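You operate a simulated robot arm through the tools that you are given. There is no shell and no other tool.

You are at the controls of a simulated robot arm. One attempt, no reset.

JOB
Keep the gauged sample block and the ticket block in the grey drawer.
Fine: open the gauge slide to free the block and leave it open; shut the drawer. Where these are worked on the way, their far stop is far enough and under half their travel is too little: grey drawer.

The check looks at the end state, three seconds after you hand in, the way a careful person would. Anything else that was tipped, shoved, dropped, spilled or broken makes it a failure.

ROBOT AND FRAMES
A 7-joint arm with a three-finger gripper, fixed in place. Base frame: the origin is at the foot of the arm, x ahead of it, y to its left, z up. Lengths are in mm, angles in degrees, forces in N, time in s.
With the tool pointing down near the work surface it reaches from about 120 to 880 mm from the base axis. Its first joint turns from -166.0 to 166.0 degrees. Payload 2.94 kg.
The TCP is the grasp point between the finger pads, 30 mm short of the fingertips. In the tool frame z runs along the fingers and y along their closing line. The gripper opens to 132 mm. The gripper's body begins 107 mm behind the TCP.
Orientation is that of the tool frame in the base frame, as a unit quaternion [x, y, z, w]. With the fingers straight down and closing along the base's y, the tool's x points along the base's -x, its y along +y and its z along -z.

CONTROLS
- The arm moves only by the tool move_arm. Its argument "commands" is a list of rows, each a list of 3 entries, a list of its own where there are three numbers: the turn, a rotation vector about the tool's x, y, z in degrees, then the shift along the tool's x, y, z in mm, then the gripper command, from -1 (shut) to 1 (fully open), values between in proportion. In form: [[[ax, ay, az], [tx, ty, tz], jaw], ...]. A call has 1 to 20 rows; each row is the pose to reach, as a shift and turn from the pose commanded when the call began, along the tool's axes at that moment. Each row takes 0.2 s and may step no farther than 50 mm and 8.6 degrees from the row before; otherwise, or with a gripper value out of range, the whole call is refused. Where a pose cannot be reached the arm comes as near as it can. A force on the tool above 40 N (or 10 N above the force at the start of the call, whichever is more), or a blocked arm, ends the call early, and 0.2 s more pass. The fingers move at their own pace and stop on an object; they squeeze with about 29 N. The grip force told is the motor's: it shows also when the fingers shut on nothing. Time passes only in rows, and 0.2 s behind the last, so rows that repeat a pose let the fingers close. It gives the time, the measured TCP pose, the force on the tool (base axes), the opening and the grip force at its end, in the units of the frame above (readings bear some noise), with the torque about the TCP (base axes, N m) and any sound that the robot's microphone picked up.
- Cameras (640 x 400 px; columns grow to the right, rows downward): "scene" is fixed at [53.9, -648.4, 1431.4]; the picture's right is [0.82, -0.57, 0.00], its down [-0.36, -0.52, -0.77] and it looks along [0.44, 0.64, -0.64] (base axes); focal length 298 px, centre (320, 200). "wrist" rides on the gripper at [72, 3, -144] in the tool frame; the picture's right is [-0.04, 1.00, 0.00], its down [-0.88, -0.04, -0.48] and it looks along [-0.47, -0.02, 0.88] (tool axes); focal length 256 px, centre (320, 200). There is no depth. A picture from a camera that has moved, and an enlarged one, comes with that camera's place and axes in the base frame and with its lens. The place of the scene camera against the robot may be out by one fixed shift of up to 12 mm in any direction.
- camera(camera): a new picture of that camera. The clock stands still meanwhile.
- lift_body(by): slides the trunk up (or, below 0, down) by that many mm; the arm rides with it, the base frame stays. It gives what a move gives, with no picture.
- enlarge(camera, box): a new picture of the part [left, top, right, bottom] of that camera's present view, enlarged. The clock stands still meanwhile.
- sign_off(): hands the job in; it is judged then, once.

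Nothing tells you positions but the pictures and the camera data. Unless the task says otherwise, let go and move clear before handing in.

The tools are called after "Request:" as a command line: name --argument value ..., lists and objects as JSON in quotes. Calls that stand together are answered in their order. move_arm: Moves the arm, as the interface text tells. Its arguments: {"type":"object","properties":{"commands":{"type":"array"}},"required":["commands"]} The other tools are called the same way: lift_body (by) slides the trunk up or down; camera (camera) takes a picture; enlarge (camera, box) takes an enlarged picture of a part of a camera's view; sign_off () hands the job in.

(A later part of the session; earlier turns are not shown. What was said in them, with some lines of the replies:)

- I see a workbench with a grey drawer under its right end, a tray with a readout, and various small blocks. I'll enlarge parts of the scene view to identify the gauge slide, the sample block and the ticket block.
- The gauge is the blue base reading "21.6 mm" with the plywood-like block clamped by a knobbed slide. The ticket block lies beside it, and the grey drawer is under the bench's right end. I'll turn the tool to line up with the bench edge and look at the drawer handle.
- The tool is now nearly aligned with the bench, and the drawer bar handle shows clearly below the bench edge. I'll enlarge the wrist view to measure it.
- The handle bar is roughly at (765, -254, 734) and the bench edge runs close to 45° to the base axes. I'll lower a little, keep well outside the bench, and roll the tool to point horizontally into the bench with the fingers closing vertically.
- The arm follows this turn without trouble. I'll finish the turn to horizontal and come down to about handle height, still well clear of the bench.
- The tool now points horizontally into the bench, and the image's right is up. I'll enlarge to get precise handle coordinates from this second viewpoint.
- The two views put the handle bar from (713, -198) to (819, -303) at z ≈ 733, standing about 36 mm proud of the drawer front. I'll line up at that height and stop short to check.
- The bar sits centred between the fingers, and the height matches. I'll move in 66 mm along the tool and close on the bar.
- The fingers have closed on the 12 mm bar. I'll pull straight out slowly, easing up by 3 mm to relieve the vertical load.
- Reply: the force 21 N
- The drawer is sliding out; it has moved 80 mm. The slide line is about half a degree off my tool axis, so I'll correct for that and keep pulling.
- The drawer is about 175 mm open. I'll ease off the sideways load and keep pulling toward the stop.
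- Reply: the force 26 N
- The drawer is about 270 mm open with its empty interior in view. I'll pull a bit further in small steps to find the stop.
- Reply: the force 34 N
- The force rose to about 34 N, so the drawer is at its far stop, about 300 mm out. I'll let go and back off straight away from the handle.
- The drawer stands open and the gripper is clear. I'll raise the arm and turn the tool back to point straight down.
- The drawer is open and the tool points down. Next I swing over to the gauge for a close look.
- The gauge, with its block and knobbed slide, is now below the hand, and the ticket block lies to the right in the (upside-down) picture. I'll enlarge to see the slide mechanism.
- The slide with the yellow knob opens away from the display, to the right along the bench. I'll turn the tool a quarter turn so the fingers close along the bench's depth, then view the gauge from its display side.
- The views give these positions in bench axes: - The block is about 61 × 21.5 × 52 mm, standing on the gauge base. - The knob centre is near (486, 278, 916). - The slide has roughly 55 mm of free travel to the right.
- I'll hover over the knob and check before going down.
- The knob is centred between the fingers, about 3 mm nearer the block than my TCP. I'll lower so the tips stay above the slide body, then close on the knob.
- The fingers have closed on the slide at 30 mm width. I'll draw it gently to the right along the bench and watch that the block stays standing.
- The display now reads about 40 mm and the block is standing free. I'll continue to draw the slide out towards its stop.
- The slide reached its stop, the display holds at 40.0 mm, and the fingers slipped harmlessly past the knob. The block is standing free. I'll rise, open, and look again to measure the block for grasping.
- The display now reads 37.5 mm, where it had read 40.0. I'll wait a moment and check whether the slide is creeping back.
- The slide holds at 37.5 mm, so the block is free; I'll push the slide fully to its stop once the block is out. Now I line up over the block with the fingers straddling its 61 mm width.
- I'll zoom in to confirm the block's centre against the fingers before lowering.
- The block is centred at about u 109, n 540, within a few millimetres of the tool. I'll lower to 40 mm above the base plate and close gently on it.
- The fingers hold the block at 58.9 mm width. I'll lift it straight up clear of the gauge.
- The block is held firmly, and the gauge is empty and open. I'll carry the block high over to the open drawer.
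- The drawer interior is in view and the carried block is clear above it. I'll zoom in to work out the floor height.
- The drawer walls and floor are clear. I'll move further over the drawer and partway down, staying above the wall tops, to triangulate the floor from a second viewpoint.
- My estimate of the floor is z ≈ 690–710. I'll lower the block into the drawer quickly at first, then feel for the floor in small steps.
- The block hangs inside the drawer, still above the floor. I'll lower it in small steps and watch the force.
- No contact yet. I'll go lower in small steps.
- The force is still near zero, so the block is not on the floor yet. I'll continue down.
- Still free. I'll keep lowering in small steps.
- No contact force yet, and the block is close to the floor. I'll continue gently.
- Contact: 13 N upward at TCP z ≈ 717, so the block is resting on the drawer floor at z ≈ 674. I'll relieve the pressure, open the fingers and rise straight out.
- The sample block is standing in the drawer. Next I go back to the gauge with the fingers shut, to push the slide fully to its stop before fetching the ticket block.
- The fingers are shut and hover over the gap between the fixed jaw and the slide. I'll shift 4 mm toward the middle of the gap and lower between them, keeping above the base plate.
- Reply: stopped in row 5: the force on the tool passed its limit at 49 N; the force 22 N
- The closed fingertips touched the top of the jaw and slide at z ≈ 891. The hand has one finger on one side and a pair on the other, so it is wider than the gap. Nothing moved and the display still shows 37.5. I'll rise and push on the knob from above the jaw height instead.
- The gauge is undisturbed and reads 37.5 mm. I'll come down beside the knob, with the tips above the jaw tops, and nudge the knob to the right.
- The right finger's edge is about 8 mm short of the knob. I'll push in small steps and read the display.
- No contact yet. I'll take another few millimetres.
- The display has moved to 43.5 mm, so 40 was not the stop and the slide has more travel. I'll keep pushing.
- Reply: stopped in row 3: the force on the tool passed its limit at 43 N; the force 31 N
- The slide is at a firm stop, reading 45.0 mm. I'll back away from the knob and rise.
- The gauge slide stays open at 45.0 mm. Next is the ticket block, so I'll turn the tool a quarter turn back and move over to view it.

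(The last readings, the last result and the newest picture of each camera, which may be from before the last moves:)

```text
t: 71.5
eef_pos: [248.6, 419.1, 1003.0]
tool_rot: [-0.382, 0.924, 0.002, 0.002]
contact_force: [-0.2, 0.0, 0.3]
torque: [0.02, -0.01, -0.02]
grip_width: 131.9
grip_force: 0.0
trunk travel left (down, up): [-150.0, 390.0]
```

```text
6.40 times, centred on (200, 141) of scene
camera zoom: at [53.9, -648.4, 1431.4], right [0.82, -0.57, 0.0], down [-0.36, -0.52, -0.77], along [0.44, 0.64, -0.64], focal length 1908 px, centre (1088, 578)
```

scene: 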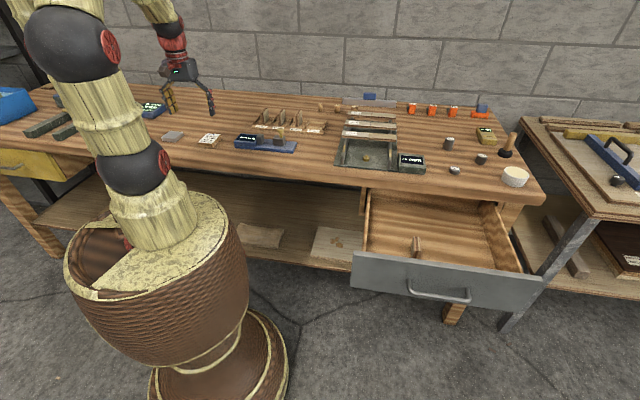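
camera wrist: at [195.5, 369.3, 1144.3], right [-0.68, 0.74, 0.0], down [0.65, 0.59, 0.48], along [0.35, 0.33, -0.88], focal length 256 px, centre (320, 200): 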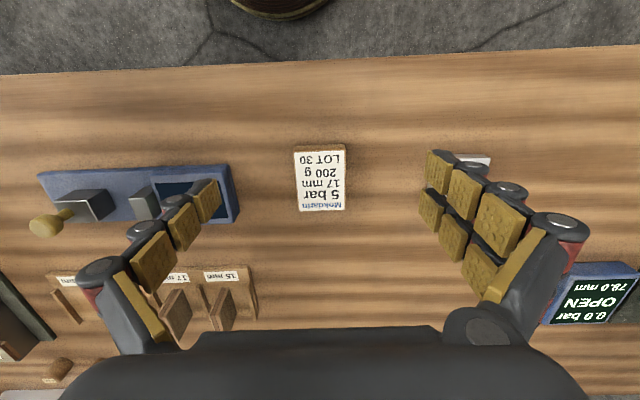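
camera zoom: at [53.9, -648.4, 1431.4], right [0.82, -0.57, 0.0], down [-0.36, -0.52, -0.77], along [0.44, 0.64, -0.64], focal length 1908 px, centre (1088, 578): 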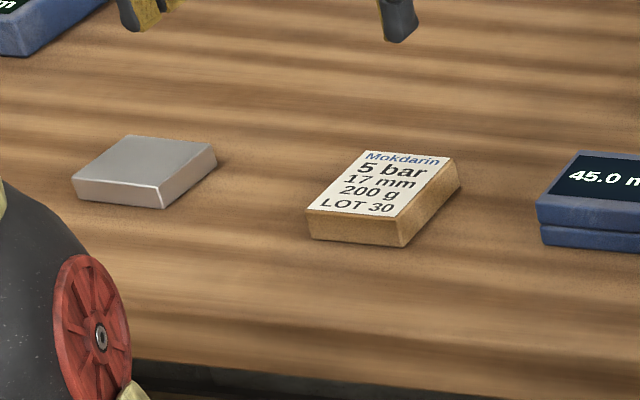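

The ticket block lies flat and square to the bench. It is about 59 mm wide, 78 mm long and 21 mm tall, centred at u ≈ -118, n ≈ 526, with the table at z ≈ 841. I'll centre over it and lower partway.

Request:
move_arm --commands '[[[0.12, 0.3, 0], [-18, -0.7, 15], 0.5], [[0.12, 0.3, 0], [-36, -1.4, 30], 0.36], [[0.12, 0.3, 0], [-54, -2.1, 50], 0.36], [[0.12, 0.3, 0], [-54, -2.1, 75], 0.36], [[0.12, 0.3, 0], [-54, -2.1, 75], 0.36]]'

Request:
camera --camera "wrist"

Request:
enlarge --camera "scene" --box '[150, 80, 290, 180]'

```text
t: 72.7
eef_pos: [290.9, 457.8, 928.1]
tool_rot: [-0.383, 0.924, 0.0, 0.001]
contact_force: [0.7, 0.0, 1.0]
torque: [-0.02, -0.04, 0.02]
grip_width: 89.9
grip_force: 0.0
trunk travel left (down, up): [-150.0, 390.0]
```

```text
taken
camera wrist: at [237.8, 408.3, 1071.4], right [-0.68, 0.74, 0.0], down [0.65, 0.59, 0.48], along [0.35, 0.32, -0.88], focal length 256 px, centre (320, 200)
```

wrist: 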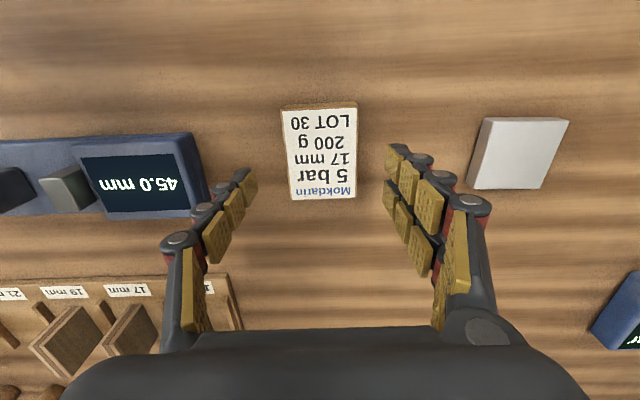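

```text
4.00 times, centred on (220, 130) of scene
camera zoom: at [53.9, -648.4, 1431.4], right [0.82, -0.57, 0.0], down [-0.36, -0.52, -0.77], along [0.44, 0.64, -0.64], focal length 1192 px, centre (720, 480)
```

zoom: 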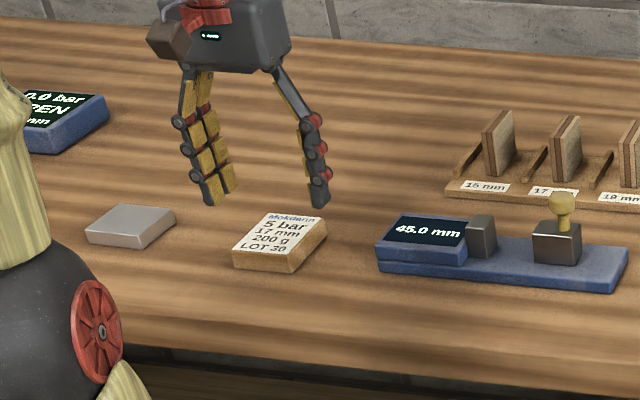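

The block sits centred between the fingers. I'll lower until the tips are just above the table and close on its sides.

Request:
move_arm --commands '[[[0, 0, 0], [2, 0, 15], 0.36], [[0, 0, 0], [2, 0, 30], 0.36], [[0, 0, 0], [2, 0, 42], 0.36], [[0, 0, 0], [2, 0, 48], 0.36], [[0, 0, 0], [2, 0, 52], 0.36], [[0, 0, 0], [2, 0, 52], 0.36]]'

Request:
enlarge --camera "scene" --box '[160, 90, 260, 172]'

```text
t: 74.1
eef_pos: [289.4, 457.1, 875.1]
tool_rot: [-0.382, 0.924, 0.002, 0.001]
contact_force: [-1.0, 0.2, 4.1]
torque: [0.0, 0.07, 0.01]
grip_width: 90.2
grip_force: 0.4
trunk travel left (down, up): [-150.0, 390.0]
```

```text
4.88 times, centred on (210, 131) of scene
camera zoom: at [53.9, -648.4, 1431.4], right [0.82, -0.57, 0.0], down [-0.36, -0.52, -0.77], along [0.44, 0.64, -0.64], focal length 1454 px, centre (857, 537)
```

zoom: 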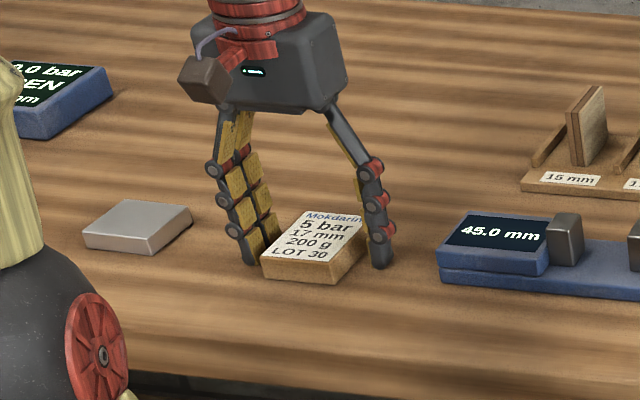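

A light 4 N touch shows the tips are on the table at about z 845. I'll lift 2 mm and close.

Request:
move_arm --commands '[[[0, 0, 0], [0, 0, -2], 0.36], [[0, 0, 0], [0, 0, -2], 0.1], [[0, 0, 0], [0, 0, -2], -0.1], [[0, 0, 0], [0, 0, -2], -1], [[0, 0, 0], [0, 0, -2], -1], [[0, 0, 0], [0, 0, -2], -1]]'

Request:
camera --camera "wrist"

```text
t: 75.5
eef_pos: [288.6, 457.2, 878.6]
tool_rot: [-0.382, 0.924, 0.002, 0.004]
contact_force: [2.1, 1.4, 34.1]
torque: [-0.35, 0.24, -0.12]
grip_width: 59.2
grip_force: 28.9
trunk travel left (down, up): [-150.0, 390.0]
```

```text
taken
camera wrist: at [235.3, 406.8, 1021.8], right [-0.68, 0.74, 0.0], down [0.65, 0.59, 0.48], along [0.35, 0.33, -0.88], focal length 256 px, centre (320, 200)
```

wrist: 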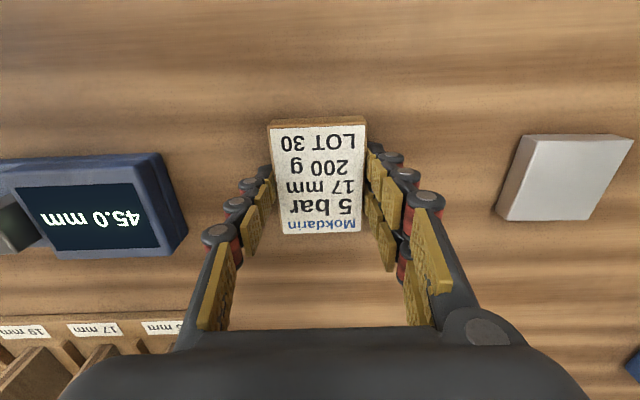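

The fingers hold the block at 59.2 mm, with the tips pressing on the table as they closed. Lifting now relieves that.

Request:
move_arm --commands '[[[0, 0, 0], [0, 0, -3], -1], [[0, 0, 0], [0, 0, -8], -1], [[0, 0, 0], [0, 0, -20], -1], [[0, 0, 0], [0, 0, -45], -1], [[0, 0, 0], [0, 0, -80], -1], [[0, 0, 0], [0, 0, -120], -1], [[0, 0, 0], [0, 0, -145], -1], [[0, 0, 0], [0, 0, -145], -1]]'

Request:
camera --camera "wrist"

Request:
enlarge --camera "scene" --box '[140, 60, 300, 180]'

```text
t: 77.3
eef_pos: [287.9, 456.6, 1023.8]
tool_rot: [-0.382, 0.924, 0.001, 0.001]
contact_force: [1.0, -0.5, -0.3]
torque: [-0.01, -0.03, 0.01]
grip_width: 59.1
grip_force: 29.7
trunk travel left (down, up): [-150.0, 390.0]
```

```text
taken
camera wrist: at [234.8, 407.7, 1165.3], right [-0.68, 0.74, 0.0], down [0.65, 0.59, 0.48], along [0.35, 0.32, -0.88], focal length 256 px, centre (320, 200)
```

wrist: 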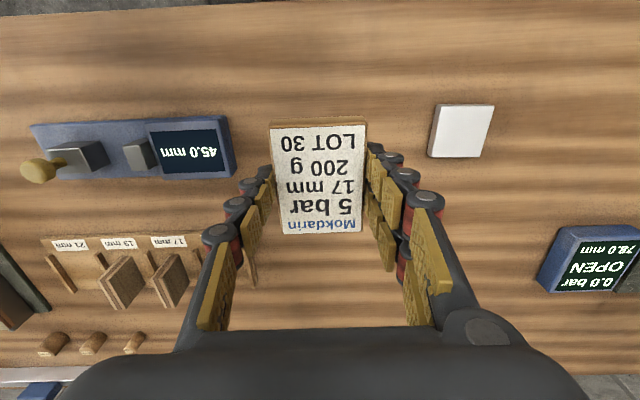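

```text
3.33 times, centred on (220, 120) of scene
camera zoom: at [53.9, -648.4, 1431.4], right [0.82, -0.57, 0.0], down [-0.36, -0.52, -0.77], along [0.44, 0.64, -0.64], focal length 994 px, centre (653, 467)
```

zoom: 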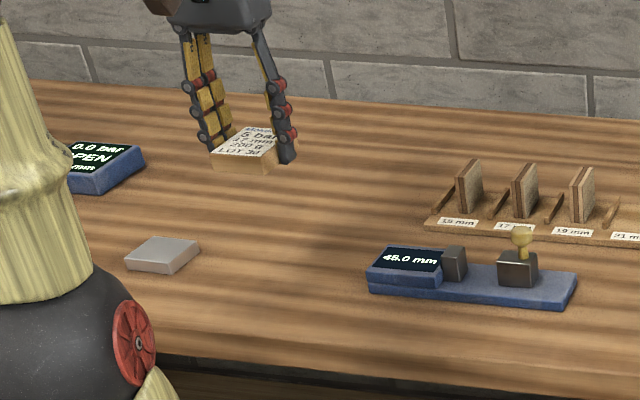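

The ticket block is held firmly. I'll carry it high across to the right half of the open drawer.

Request:
move_arm --commands '[[[0, 0, 0], [14.3, -44.2, 0], -1], [[0, 0, 0], [28.6, -88.4, 0], -1], [[0, 0, 0], [42.9, -132.6, 0], -1], [[0, 0, 0], [57.2, -176.8, 0], -1], [[0, 0, 0], [71.5, -221, 0], -1], [[0, 0, 0], [85.8, -265.2, 0], -1], [[0, 0, 0], [100.1, -309.4, 0], -1], [[0, 0, 0], [114.4, -353.6, 0], -1], [[0, 0, 0], [128.7, -397.8, 0], -1], [[0, 0, 0], [143, -442, 0], -1], [[0, 0, 0], [157.3, -486.2, 0], -1], [[0, 0, 0], [171.6, -530.4, 0], -1], [[0, 0, 0], [185.9, -574.6, 0], -1], [[0, 0, 0], [200.2, -618.8, 0], -1], [[0, 0, 0], [214.5, -663, 0], -1], [[0, 0, 0], [228.8, -707.2, 0], -1], [[0, 0, 0], [243.1, -751.4, 0], -1], [[0, 0, 0], [257.4, -795.6, 0], -1], [[0, 0, 0], [271.7, -839.8, 0], -1], [[0, 0, 0], [286, -884, 0], -1]]'

Request:
camera --camera "wrist"

Request:
camera --camera "scene"

```text
t: 81.5
eef_pos: [711.0, -372.7, 1017.7]
tool_rot: [-0.382, 0.924, 0.001, 0.0]
contact_force: [-0.1, -0.2, -0.2]
torque: [-0.01, -0.02, -0.01]
grip_width: 58.9
grip_force: 28.9
trunk travel left (down, up): [-150.0, 390.0]
```

```text
taken
camera wrist: at [657.8, -422.3, 1161.1], right [-0.68, 0.74, 0.0], down [0.65, 0.59, 0.48], along [0.35, 0.32, -0.88], focal length 256 px, centre (320, 200)
```

wrist: 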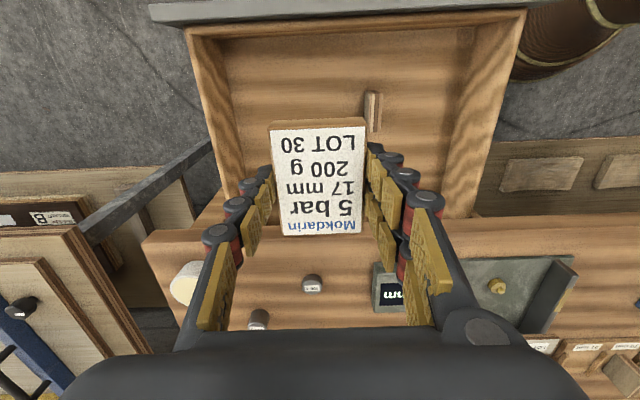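

```text
taken
```

scene: 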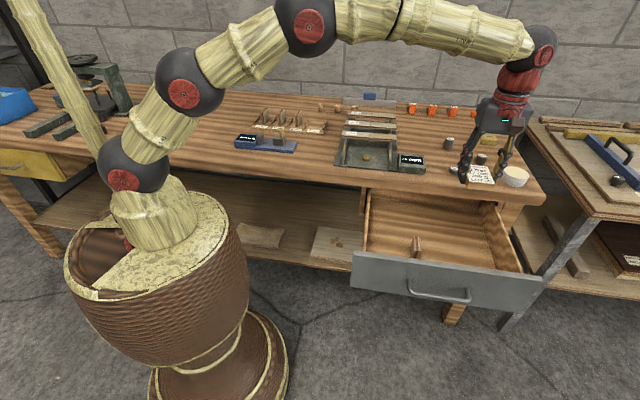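

The ticket block hangs above the free right half of the drawer, clear of the sample block. I'll lower it in, stopping a little above the floor.

Request:
move_arm --commands '[[[0, 0, 0], [0, 0, 35], -1], [[0, 0, 0], [0, 0, 70], -1], [[0, 0, 0], [0, 0, 105], -1], [[0, 0, 0], [0, 0, 140], -1], [[0, 0, 0], [0, 0, 175], -1], [[0, 0, 0], [0, 0, 210], -1], [[0, 0, 0], [0, 0, 240], -1], [[0, 0, 0], [0, 0, 262], -1], [[0, 0, 0], [0, 0, 278], -1], [[0, 0, 0], [0, 0, 278], -1]]'

Request:
camera --camera "wrist"

Request:
enlarge --camera "scene" --box '[340, 120, 560, 308]'

```text
t: 83.7
eef_pos: [710.6, -370.7, 741.6]
tool_rot: [-0.383, 0.924, 0.001, 0.001]
contact_force: [0.0, 0.0, -1.0]
torque: [0.01, -0.03, 0.01]
grip_width: 59.0
grip_force: 29.1
trunk travel left (down, up): [-150.0, 390.0]
```

```text
taken
camera wrist: at [658.2, -419.7, 885.3], right [-0.68, 0.74, 0.0], down [0.65, 0.59, 0.48], along [0.35, 0.32, -0.88], focal length 256 px, centre (320, 200)
```

wrist: 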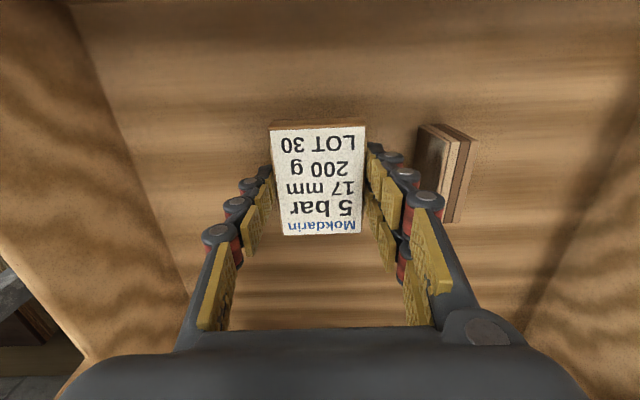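

```text
2.13 times, centred on (450, 214) of scene
camera zoom: at [53.9, -648.4, 1431.4], right [0.82, -0.57, 0.0], down [-0.36, -0.52, -0.77], along [0.44, 0.64, -0.64], focal length 634 px, centre (43, 170)
```

zoom: 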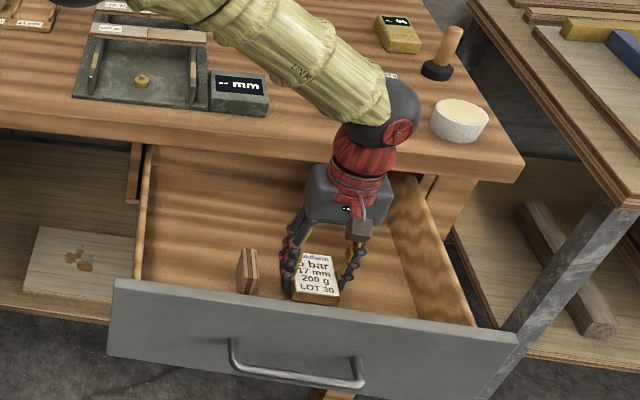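

The block is inside the drawer, beside the sample block. I'll lower in small steps and watch for contact.

Request:
move_arm --commands '[[[0, 0, 0], [0, 0, 5], -1], [[0, 0, 0], [0, 0, 10], -1], [[0, 0, 0], [0, 0, 15], -1], [[0, 0, 0], [0, 0, 19], -1], [[0, 0, 0], [0, 0, 19], -1]]'

```text
t: 84.9
eef_pos: [711.0, -370.0, 724.7]
tool_rot: [-0.382, 0.924, 0.0, 0.0]
contact_force: [-0.1, 0.5, -0.4]
torque: [-0.02, 0.02, 0.03]
grip_width: 58.9
grip_force: 29.0
trunk travel left (down, up): [-150.0, 390.0]
```

Request:
move_arm --commands '[[[0, 0, 0], [0, 0, 2], -1], [[0, 0, 0], [0, 0, 4], -1], [[0, 0, 0], [0, 0, 6], -1], [[0, 0, 0], [0, 0, 8], -1], [[0, 0, 0], [0, 0, 8], -1]]'

```text
t: 86.1
eef_pos: [710.0, -372.1, 717.1]
tool_rot: [-0.382, 0.924, 0.001, 0.001]
contact_force: [-0.2, -0.1, -1.7]
torque: [-0.02, 0.01, 0.01]
grip_width: 59.0
grip_force: 28.8
trunk travel left (down, up): [-150.0, 390.0]
```

No contact yet at TCP z ≈ 717, so I'll keep going in 2 mm steps.

Request:
move_arm --commands '[[[0, 0, 0], [0, 0, 2], -1], [[0, 0, 0], [0, 0, 4], -1], [[0, 0, 0], [0, 0, 6], -1], [[0, 0, 0], [0, 0, 6], -1]]'

```text
t: 87.1
eef_pos: [710.7, -371.9, 712.4]
tool_rot: [-0.383, 0.924, -0.001, 0.002]
contact_force: [-3.4, -0.1, 15.9]
torque: [0.48, 0.39, 0.05]
grip_width: 59.1
grip_force: 29.0
trunk travel left (down, up): [-150.0, 390.0]
```

Contact at TCP z ≈ 712 with 16 N, so the ticket block is on the drawer floor. I'll relieve the pressure, open, and rise straight out.

Request:
move_arm --commands '[[[0, 0, 0], [0, 0, -2], -1], [[0, 0, 0], [0, 0, -2], -0.05], [[0, 0, 0], [0, 0, -2], 0.05], [[0, 0, 0], [0, 0, -2], 0.14], [[0, 0, 0], [0, 0, -2], 0.14], [[0, 0, 0], [0, 0, -2], 0.14], [[0, 0, 0], [0, 0, -15], 0.14], [[0, 0, 0], [0, 0, -40], 0.14], [[0, 0, 0], [0, 0, -80], 0.14], [[0, 0, 0], [0, 0, -125], 0.14], [[0, 0, 0], [0, 0, -170], 0.14], [[0, 0, 0], [0, 0, -215], 0.14], [[0, 0, 0], [0, 0, -260], 0.14], [[0, 0, 0], [0, 0, -300], 0.14]]'

Request:
camera --camera "wrist"

Request:
enlarge --camera "scene" --box '[340, 120, 560, 308]'

```text
t: 90.1
eef_pos: [708.2, -372.9, 1008.3]
tool_rot: [-0.382, 0.924, 0.001, 0.0]
contact_force: [0.1, 0.4, 0.2]
torque: [0.01, -0.02, -0.03]
grip_width: 75.3
grip_force: 0.1
trunk travel left (down, up): [-150.0, 390.0]
```

```text
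taken
camera wrist: at [655.7, -422.7, 1152.1], right [-0.68, 0.74, 0.0], down [0.65, 0.59, 0.48], along [0.35, 0.32, -0.88], focal length 256 px, centre (320, 200)
```

wrist: 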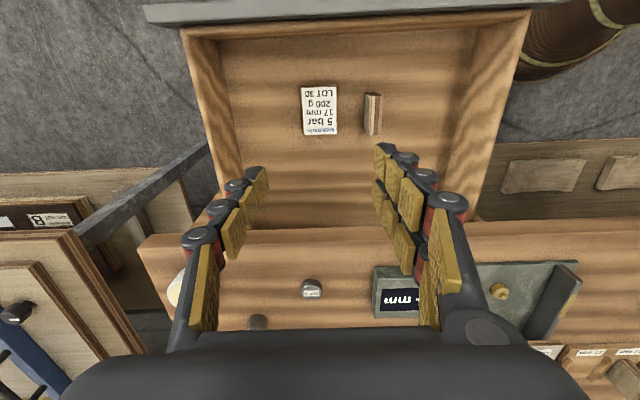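

```text
2.13 times, centred on (450, 214) of scene
camera zoom: at [53.9, -648.4, 1431.4], right [0.82, -0.57, 0.0], down [-0.36, -0.52, -0.77], along [0.44, 0.64, -0.64], focal length 634 px, centre (43, 170)
```

zoom: 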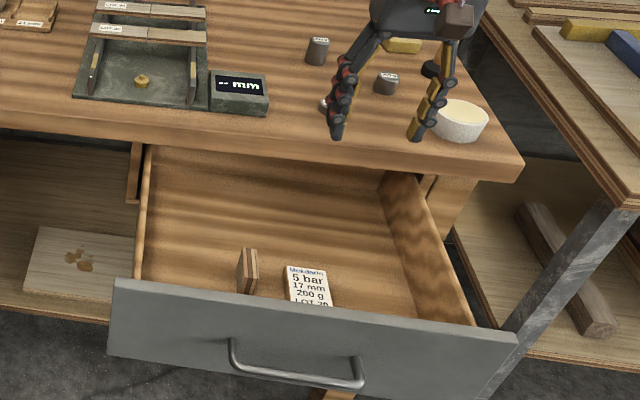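

Both blocks are in the drawer, with the sample block upright and the ticket block flat. Next I retreat in front of the drawer and turn the tool horizontal, so I can push the drawer shut with closed fingertips above the handle.

Request:
move_arm --commands '[[[0, 0, 0], [43, 6, -4], -0.5], [[0, 0, 0], [85, 13, -8], -1], [[0, 0, 0], [128, 19, -12], -1], [[0, 0, 0], [170, 25, -16], -1], [[0, 0, 0], [213, 32, -20], -1], [[0, 0, 0], [255, 38, -24], -1], [[0, 0, 0], [297, 44, -27], -1], [[0, 0, 0], [297, 44, -27], -1]]'

```text
t: 91.9
eef_pos: [466.0, -552.8, 1034.7]
tool_rot: [-0.382, 0.924, 0.0, 0.001]
contact_force: [-0.5, -0.6, -0.3]
torque: [0.0, -0.07, 0.01]
grip_width: 0.1
grip_force: 28.6
trunk travel left (down, up): [-150.0, 390.0]
```

I'm in front of the open drawer with the fingers shut. I'll now turn to horizontal while lowering, retracing the path I came by.

Request:
move_arm --commands '[[[-4.619, -4.619, 4.619], [0, 0, 17], -1], [[-9.238, -9.238, 9.238], [0, 0, 34], -1], [[-13.857, -13.857, 13.857], [0, 0, 52], -1], [[-18.476, -18.476, 18.476], [0, 0, 69], -1], [[-23.095, -23.095, 23.095], [0, 0, 86], -1], [[-27.714, -27.714, 27.714], [0, 0, 104], -1], [[-32.333, -32.333, 32.333], [0, 0, 121], -1], [[-36.952, -36.952, 36.952], [0, 0, 138], -1], [[-41.571, -41.571, 41.571], [0, 0, 156], -1], [[-46.19, -46.19, 46.19], [0, 0, 173], -1], [[-50.809, -50.809, 50.809], [0, 0, 190], -1], [[-55.428, -55.428, 55.428], [0, 0, 208], -1], [[-60.047, -60.047, 60.047], [0, 0, 225], -1], [[-64.666, -64.666, 64.666], [0, 0, 242], -1], [[-69.282, -69.282, 69.282], [0, 0, 260], -1], [[-69.282, -69.282, 69.282], [0, 0, 260], -1]]'

Request:
camera --camera "wrist"

Request:
camera --camera "scene"

```text
t: 95.3
eef_pos: [468.6, -549.7, 776.7]
tool_rot: [0.271, 0.652, 0.654, 0.271]
contact_force: [-0.4, 0.2, -0.6]
torque: [0.01, -0.03, -0.02]
grip_width: 0.2
grip_force: 28.6
trunk travel left (down, up): [-150.0, 390.0]
```

```text
taken
camera wrist: at [315.8, -600.2, 779.3], right [0.03, -0.03, 1.0], down [0.28, -0.96, -0.04], along [0.96, 0.28, -0.02], focal length 256 px, centre (320, 200)
```

wrist: 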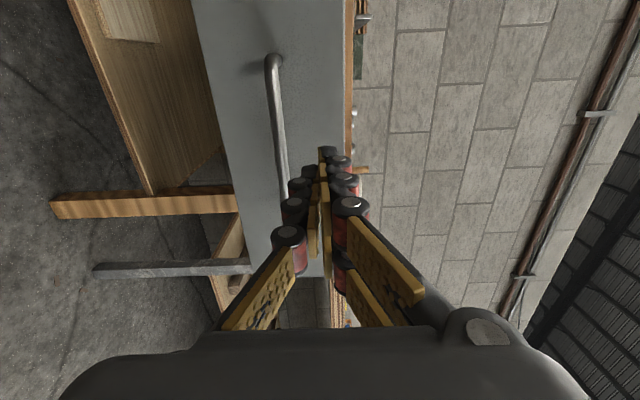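

```text
taken
```

scene: 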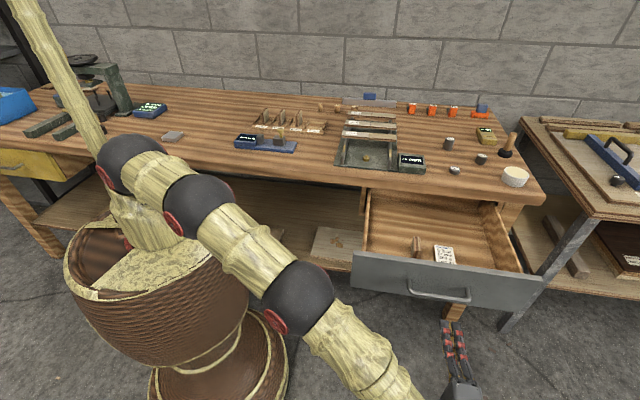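

The fingers point at the drawer front, above the handle. I'll lower 5 mm and advance to just short of the front.

Request:
move_arm --commands '[[[0, 0, 0], [0, -3, 30], -1], [[0, 0, 0], [0, -5, 60], -1], [[0, 0, 0], [0, -5, 90], -1], [[0, 0, 0], [0, -5, 110], -1], [[0, 0, 0], [0, -5, 110], -1]]'

Request:
camera --camera "wrist"

Request:
enlarge --camera "scene" --box '[340, 160, 560, 348]'

```text
t: 96.5
eef_pos: [546.8, -473.5, 771.6]
tool_rot: [0.272, 0.652, 0.653, 0.272]
contact_force: [0.0, -0.4, -0.5]
torque: [0.01, 0.01, 0.0]
grip_width: 0.0
grip_force: 28.7
trunk travel left (down, up): [-150.0, 390.0]
```

```text
taken
camera wrist: at [394.5, -523.6, 773.7], right [0.03, -0.03, 1.0], down [0.28, -0.96, -0.04], along [0.96, 0.28, -0.02], focal length 256 px, centre (320, 200)
```

wrist: 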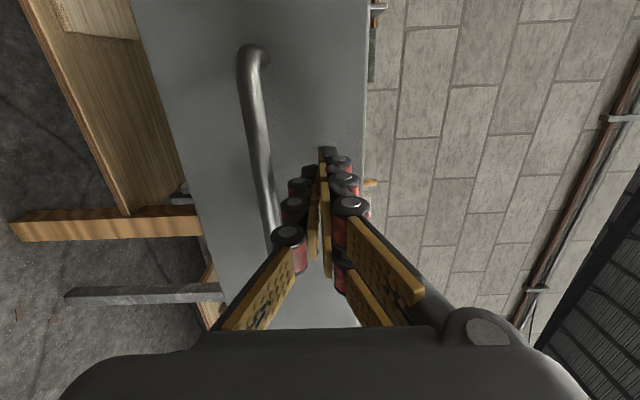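

```text
2.13 times, centred on (450, 254) of scene
camera zoom: at [53.9, -648.4, 1431.4], right [0.82, -0.57, 0.0], down [-0.36, -0.52, -0.77], along [0.44, 0.64, -0.64], focal length 634 px, centre (43, 85)
```

zoom: 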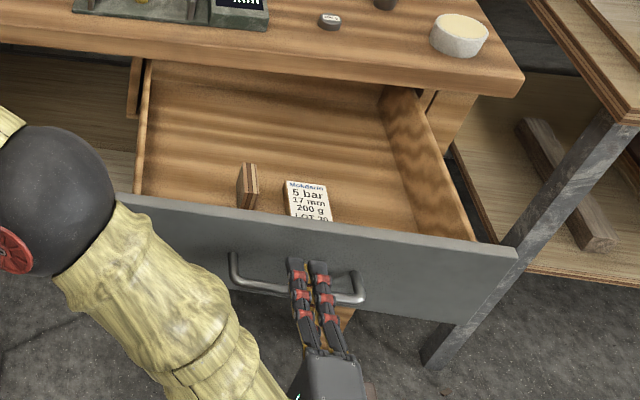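

The fingertips are just above the bar and about 20 mm from the drawer front. I'll push smoothly.

Request:
move_arm --commands '[[[0, 0, 0], [0, 0, 8], -1], [[0, 0, 0], [0, 0, 14], -1], [[0, 0, 0], [0, 0, 19], -1], [[0, 0, 0], [0, 0, 24], -1], [[0, 0, 0], [0, 0, 29], -1], [[0, 0, 0], [0, 0, 35], -1], [[0, 0, 0], [0, 0, 42], -1], [[0, 0, 0], [0, 0, 50], -1], [[0, 0, 0], [0, 0, 58], -1], [[0, 0, 0], [0, 0, 66], -1], [[0, 0, 0], [0, 0, 74], -1], [[0, 0, 0], [0, 0, 82], -1], [[0, 0, 0], [0, 0, 90], -1], [[0, 0, 0], [0, 0, 98], -1]]'

Request:
enlarge --camera "scene" --box '[340, 140, 560, 328]'

```text
t: 99.5
eef_pos: [617.1, -403.8, 771.5]
tool_rot: [0.271, 0.652, 0.654, 0.271]
contact_force: [0.5, 0.5, -0.3]
torque: [-0.01, 0.01, 0.01]
grip_width: 0.0
grip_force: 28.5
trunk travel left (down, up): [-150.0, 390.0]
```

```text
2.13 times, centred on (450, 234) of scene
camera zoom: at [53.9, -648.4, 1431.4], right [0.82, -0.57, 0.0], down [-0.36, -0.52, -0.77], along [0.44, 0.64, -0.64], focal length 634 px, centre (43, 128)
```

zoom: 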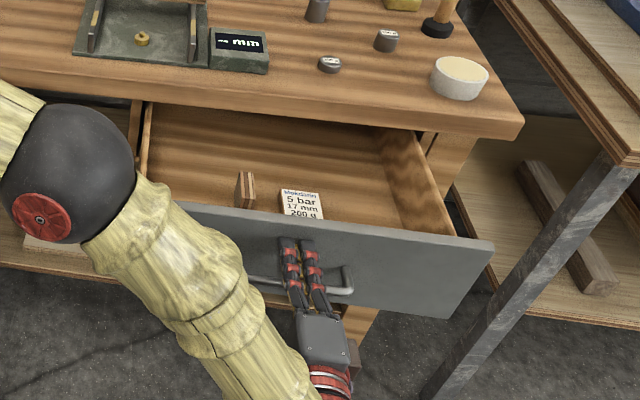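

The drawer is sliding in and both blocks are riding steadily. I'll continue at the same pace.

Request:
move_arm --commands '[[[0, 0, 0], [0, 0, 8], -1], [[0, 0, 0], [0, 0, 16], -1], [[0, 0, 0], [0, 0, 24], -1], [[0, 0, 0], [0, 0, 32], -1], [[0, 0, 0], [0, 0, 40], -1], [[0, 0, 0], [0, 0, 48], -1], [[0, 0, 0], [0, 0, 56], -1], [[0, 0, 0], [0, 0, 64], -1], [[0, 0, 0], [0, 0, 72], -1], [[0, 0, 0], [0, 0, 80], -1], [[0, 0, 0], [0, 0, 88], -1], [[0, 0, 0], [0, 0, 96], -1], [[0, 0, 0], [0, 0, 104], -1], [[0, 0, 0], [0, 0, 112], -1], [[0, 0, 0], [0, 0, 120], -1], [[0, 0, 0], [0, 0, 128], -1], [[0, 0, 0], [0, 0, 136], -1], [[0, 0, 0], [0, 0, 144], -1], [[0, 0, 0], [0, 0, 150], -1], [[0, 0, 0], [0, 0, 155], -1]]'

Request:
enlarge --camera "scene" --box '[340, 120, 560, 308]'

Request:
camera --camera "wrist"

```text
t: 103.7
eef_pos: [726.1, -292.9, 772.3]
tool_rot: [0.271, 0.652, 0.654, 0.272]
contact_force: [-0.1, -0.5, -0.4]
torque: [-0.02, -0.01, 0.03]
grip_width: 0.0
grip_force: 28.5
trunk travel left (down, up): [-150.0, 390.0]
```

```text
2.13 times, centred on (450, 214) of scene
camera zoom: at [53.9, -648.4, 1431.4], right [0.82, -0.57, 0.0], down [-0.36, -0.52, -0.77], along [0.44, 0.64, -0.64], focal length 634 px, centre (43, 170)
```

zoom: 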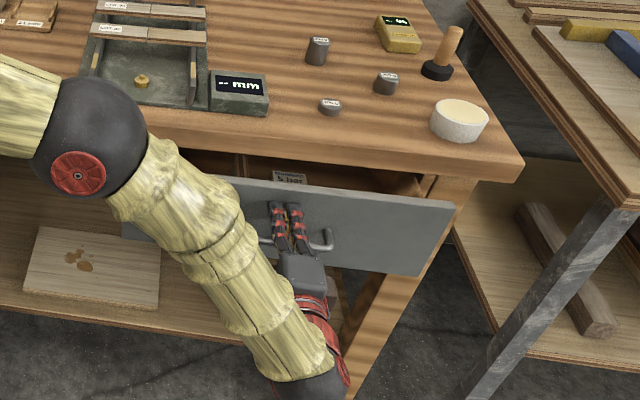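

```text
taken
camera wrist: at [574.1, -344.7, 774.8], right [0.03, -0.03, 1.0], down [0.28, -0.96, -0.04], along [0.96, 0.28, -0.02], focal length 256 px, centre (320, 200)
```

wrist: 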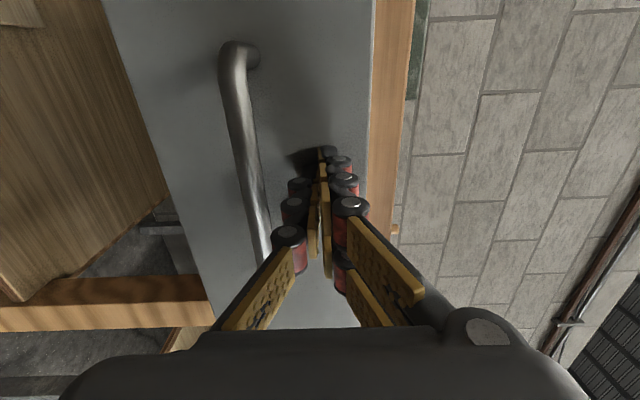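

About 60 mm remain. I'll push the last part slowly until it meets the closed stop.

Request:
move_arm --commands '[[[0, 0, 0], [0, 0, 7], -1], [[0, 0, 0], [0, 0, 14], -1], [[0, 0, 0], [0, 0, 21], -1], [[0, 0, 0], [0, 0, 28], -1], [[0, 0, 0], [0, 0, 34], -1], [[0, 0, 0], [0, 0, 40], -1], [[0, 0, 0], [0, 0, 45], -1], [[0, 0, 0], [0, 0, 50], -1], [[0, 0, 0], [0, 0, 54], -1], [[0, 0, 0], [0, 0, 58], -1], [[0, 0, 0], [0, 0, 62], -1], [[0, 0, 0], [0, 0, 66], -1], [[0, 0, 0], [0, 0, 70], -1], [[0, 0, 0], [0, 0, 74], -1], [[0, 0, 0], [0, 0, 78], -1]]'

Request:
enlarge --camera "scene" --box '[340, 120, 560, 308]'

Request:
camera --camera "wrist"

```text
t: 106.9
eef_pos: [775.6, -244.1, 773.4]
tool_rot: [0.272, 0.651, 0.654, 0.272]
contact_force: [-26.7, -17.5, 5.7]
torque: [0.13, -0.14, 0.46]
grip_width: 5.8
grip_force: 28.8
trunk travel left (down, up): [-150.0, 390.0]
stopped in row 15: the force on the tool passed its limit at 48 N (the readings are from after the stop); the commanded pose is now the measured one
```

```text
2.13 times, centred on (450, 214) of scene
camera zoom: at [53.9, -648.4, 1431.4], right [0.82, -0.57, 0.0], down [-0.36, -0.52, -0.77], along [0.44, 0.64, -0.64], focal length 634 px, centre (43, 170)
```

zoom: 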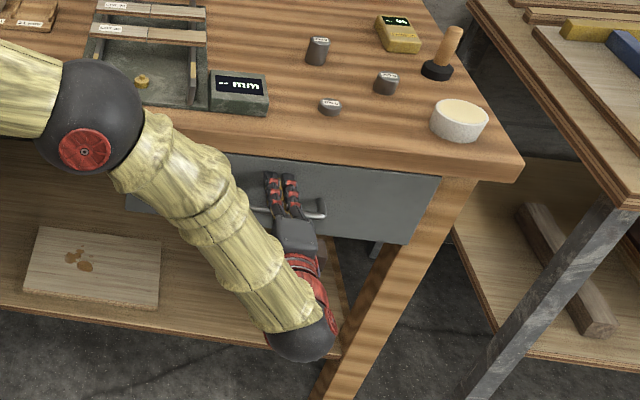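

```text
taken
camera wrist: at [623.1, -294.0, 774.3], right [0.03, -0.04, 1.0], down [0.28, -0.96, -0.04], along [0.96, 0.28, -0.02], focal length 256 px, centre (320, 200)
```

wrist: 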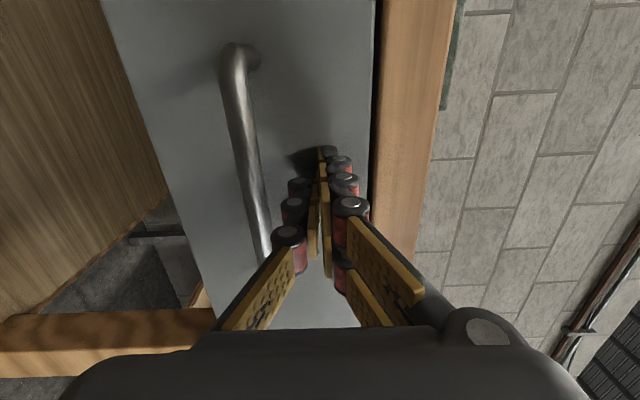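

The push met a firm stop, so the drawer is shut. I'll back straight off and compare with the starting picture.

Request:
move_arm --commands '[[[0, 0, 0], [0, 0, -8], -1], [[0, 0, 0], [0, 0, -30], -1], [[0, 0, 0], [0, 0, -65], -1], [[0, 0, 0], [0, 0, -105], -1], [[0, 0, 0], [0, 0, -150], -1], [[0, 0, 0], [0, 0, -195], -1], [[0, 0, 0], [0, 0, -230], -1], [[0, 0, 0], [0, 0, -230], -1]]'

Request:
camera --camera "wrist"

Request:
camera --camera "scene"

```text
t: 108.7
eef_pos: [613.6, -405.9, 770.4]
tool_rot: [0.272, 0.652, 0.654, 0.271]
contact_force: [-0.4, 0.3, 0.7]
torque: [0.0, 0.01, 0.01]
grip_width: 0.0
grip_force: 28.9
trunk travel left (down, up): [-150.0, 390.0]
```

```text
taken
camera wrist: at [461.6, -455.2, 772.7], right [0.03, -0.03, 1.0], down [0.28, -0.96, -0.04], along [0.96, 0.28, -0.02], focal length 256 px, centre (320, 200)
```

wrist: 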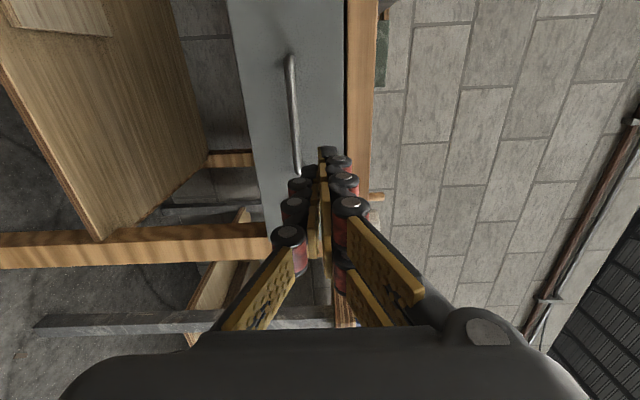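

```text
taken
```

scene: 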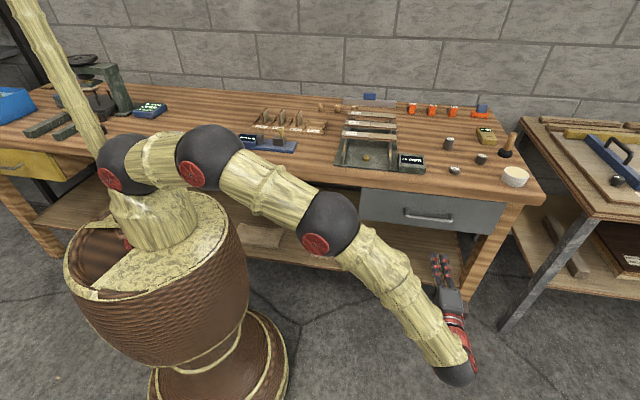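

The drawer looks shut as at the start. I'll compare the same zoomed crops with the starting view and check the gauge and the other bench items.

Request:
enlarge --camera "scene" --box '[320, 80, 540, 240]'

Request:
enlarge --camera "scene" --box '[140, 80, 340, 180]'

```text
2.50 times, centred on (430, 160) of scene
camera zoom: at [53.9, -648.4, 1431.4], right [0.82, -0.57, 0.0], down [-0.36, -0.52, -0.77], along [0.44, 0.64, -0.64], focal length 745 px, centre (45, 300)
```

zoom: 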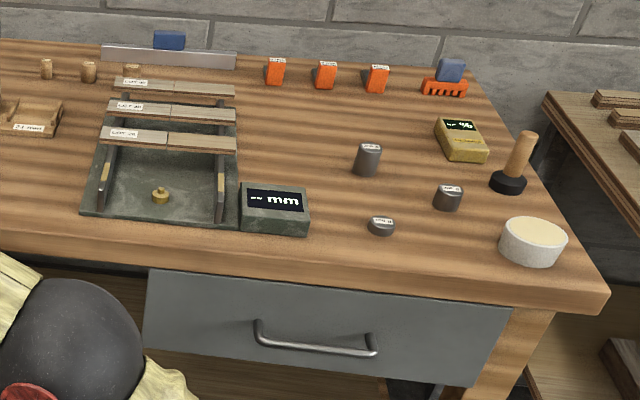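

```text
3.20 times, centred on (240, 130) of scene
camera zoom: at [53.9, -648.4, 1431.4], right [0.82, -0.57, 0.0], down [-0.36, -0.52, -0.77], along [0.44, 0.64, -0.64], focal length 954 px, centre (576, 424)
```

zoom: 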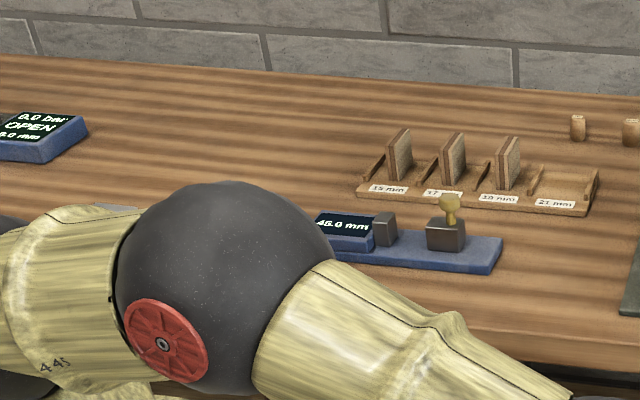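

The drawer matches its starting closed position with both blocks inside. The gauge slide is open at 45.0 mm, the other bench items are where they were, and the gripper is empty and clear. I'm handing in.

Request:
sign_off

```text
The job is handed in.
```

The sample block and the ticket block are both in the grey drawer, the drawer is shut, and the gauge slide is open. I've handed the job in; no verdict has come back yet.

- **Sample block:** it was standing upright on the drawer floor before I closed the drawer. I couldn't see inside once it was shut.
- **Ticket block:** it was lying flat beside the sample block, to its right as you face the drawer.
- **Gauge slide:** it is open at its stop, and the display reads 45.0 mm.
- **Grey drawer:** I pulled it out to its far stop, then pushed it shut until it met a firm stop. It now sits where it did in the starting picture.
- **Contacts on the way:**
  - The fingers slipped off the slide once while opening it.
  - The closed fingertips pressed on top of the gauge jaws (about 49 N).
  - The fingertips also pressed on the table while gripping the ticket block (about 34 N).

  The final pictures show nothing else out of place, though the arm hid part of the front left of the bench.

The gripper is empty and clear of the bench.
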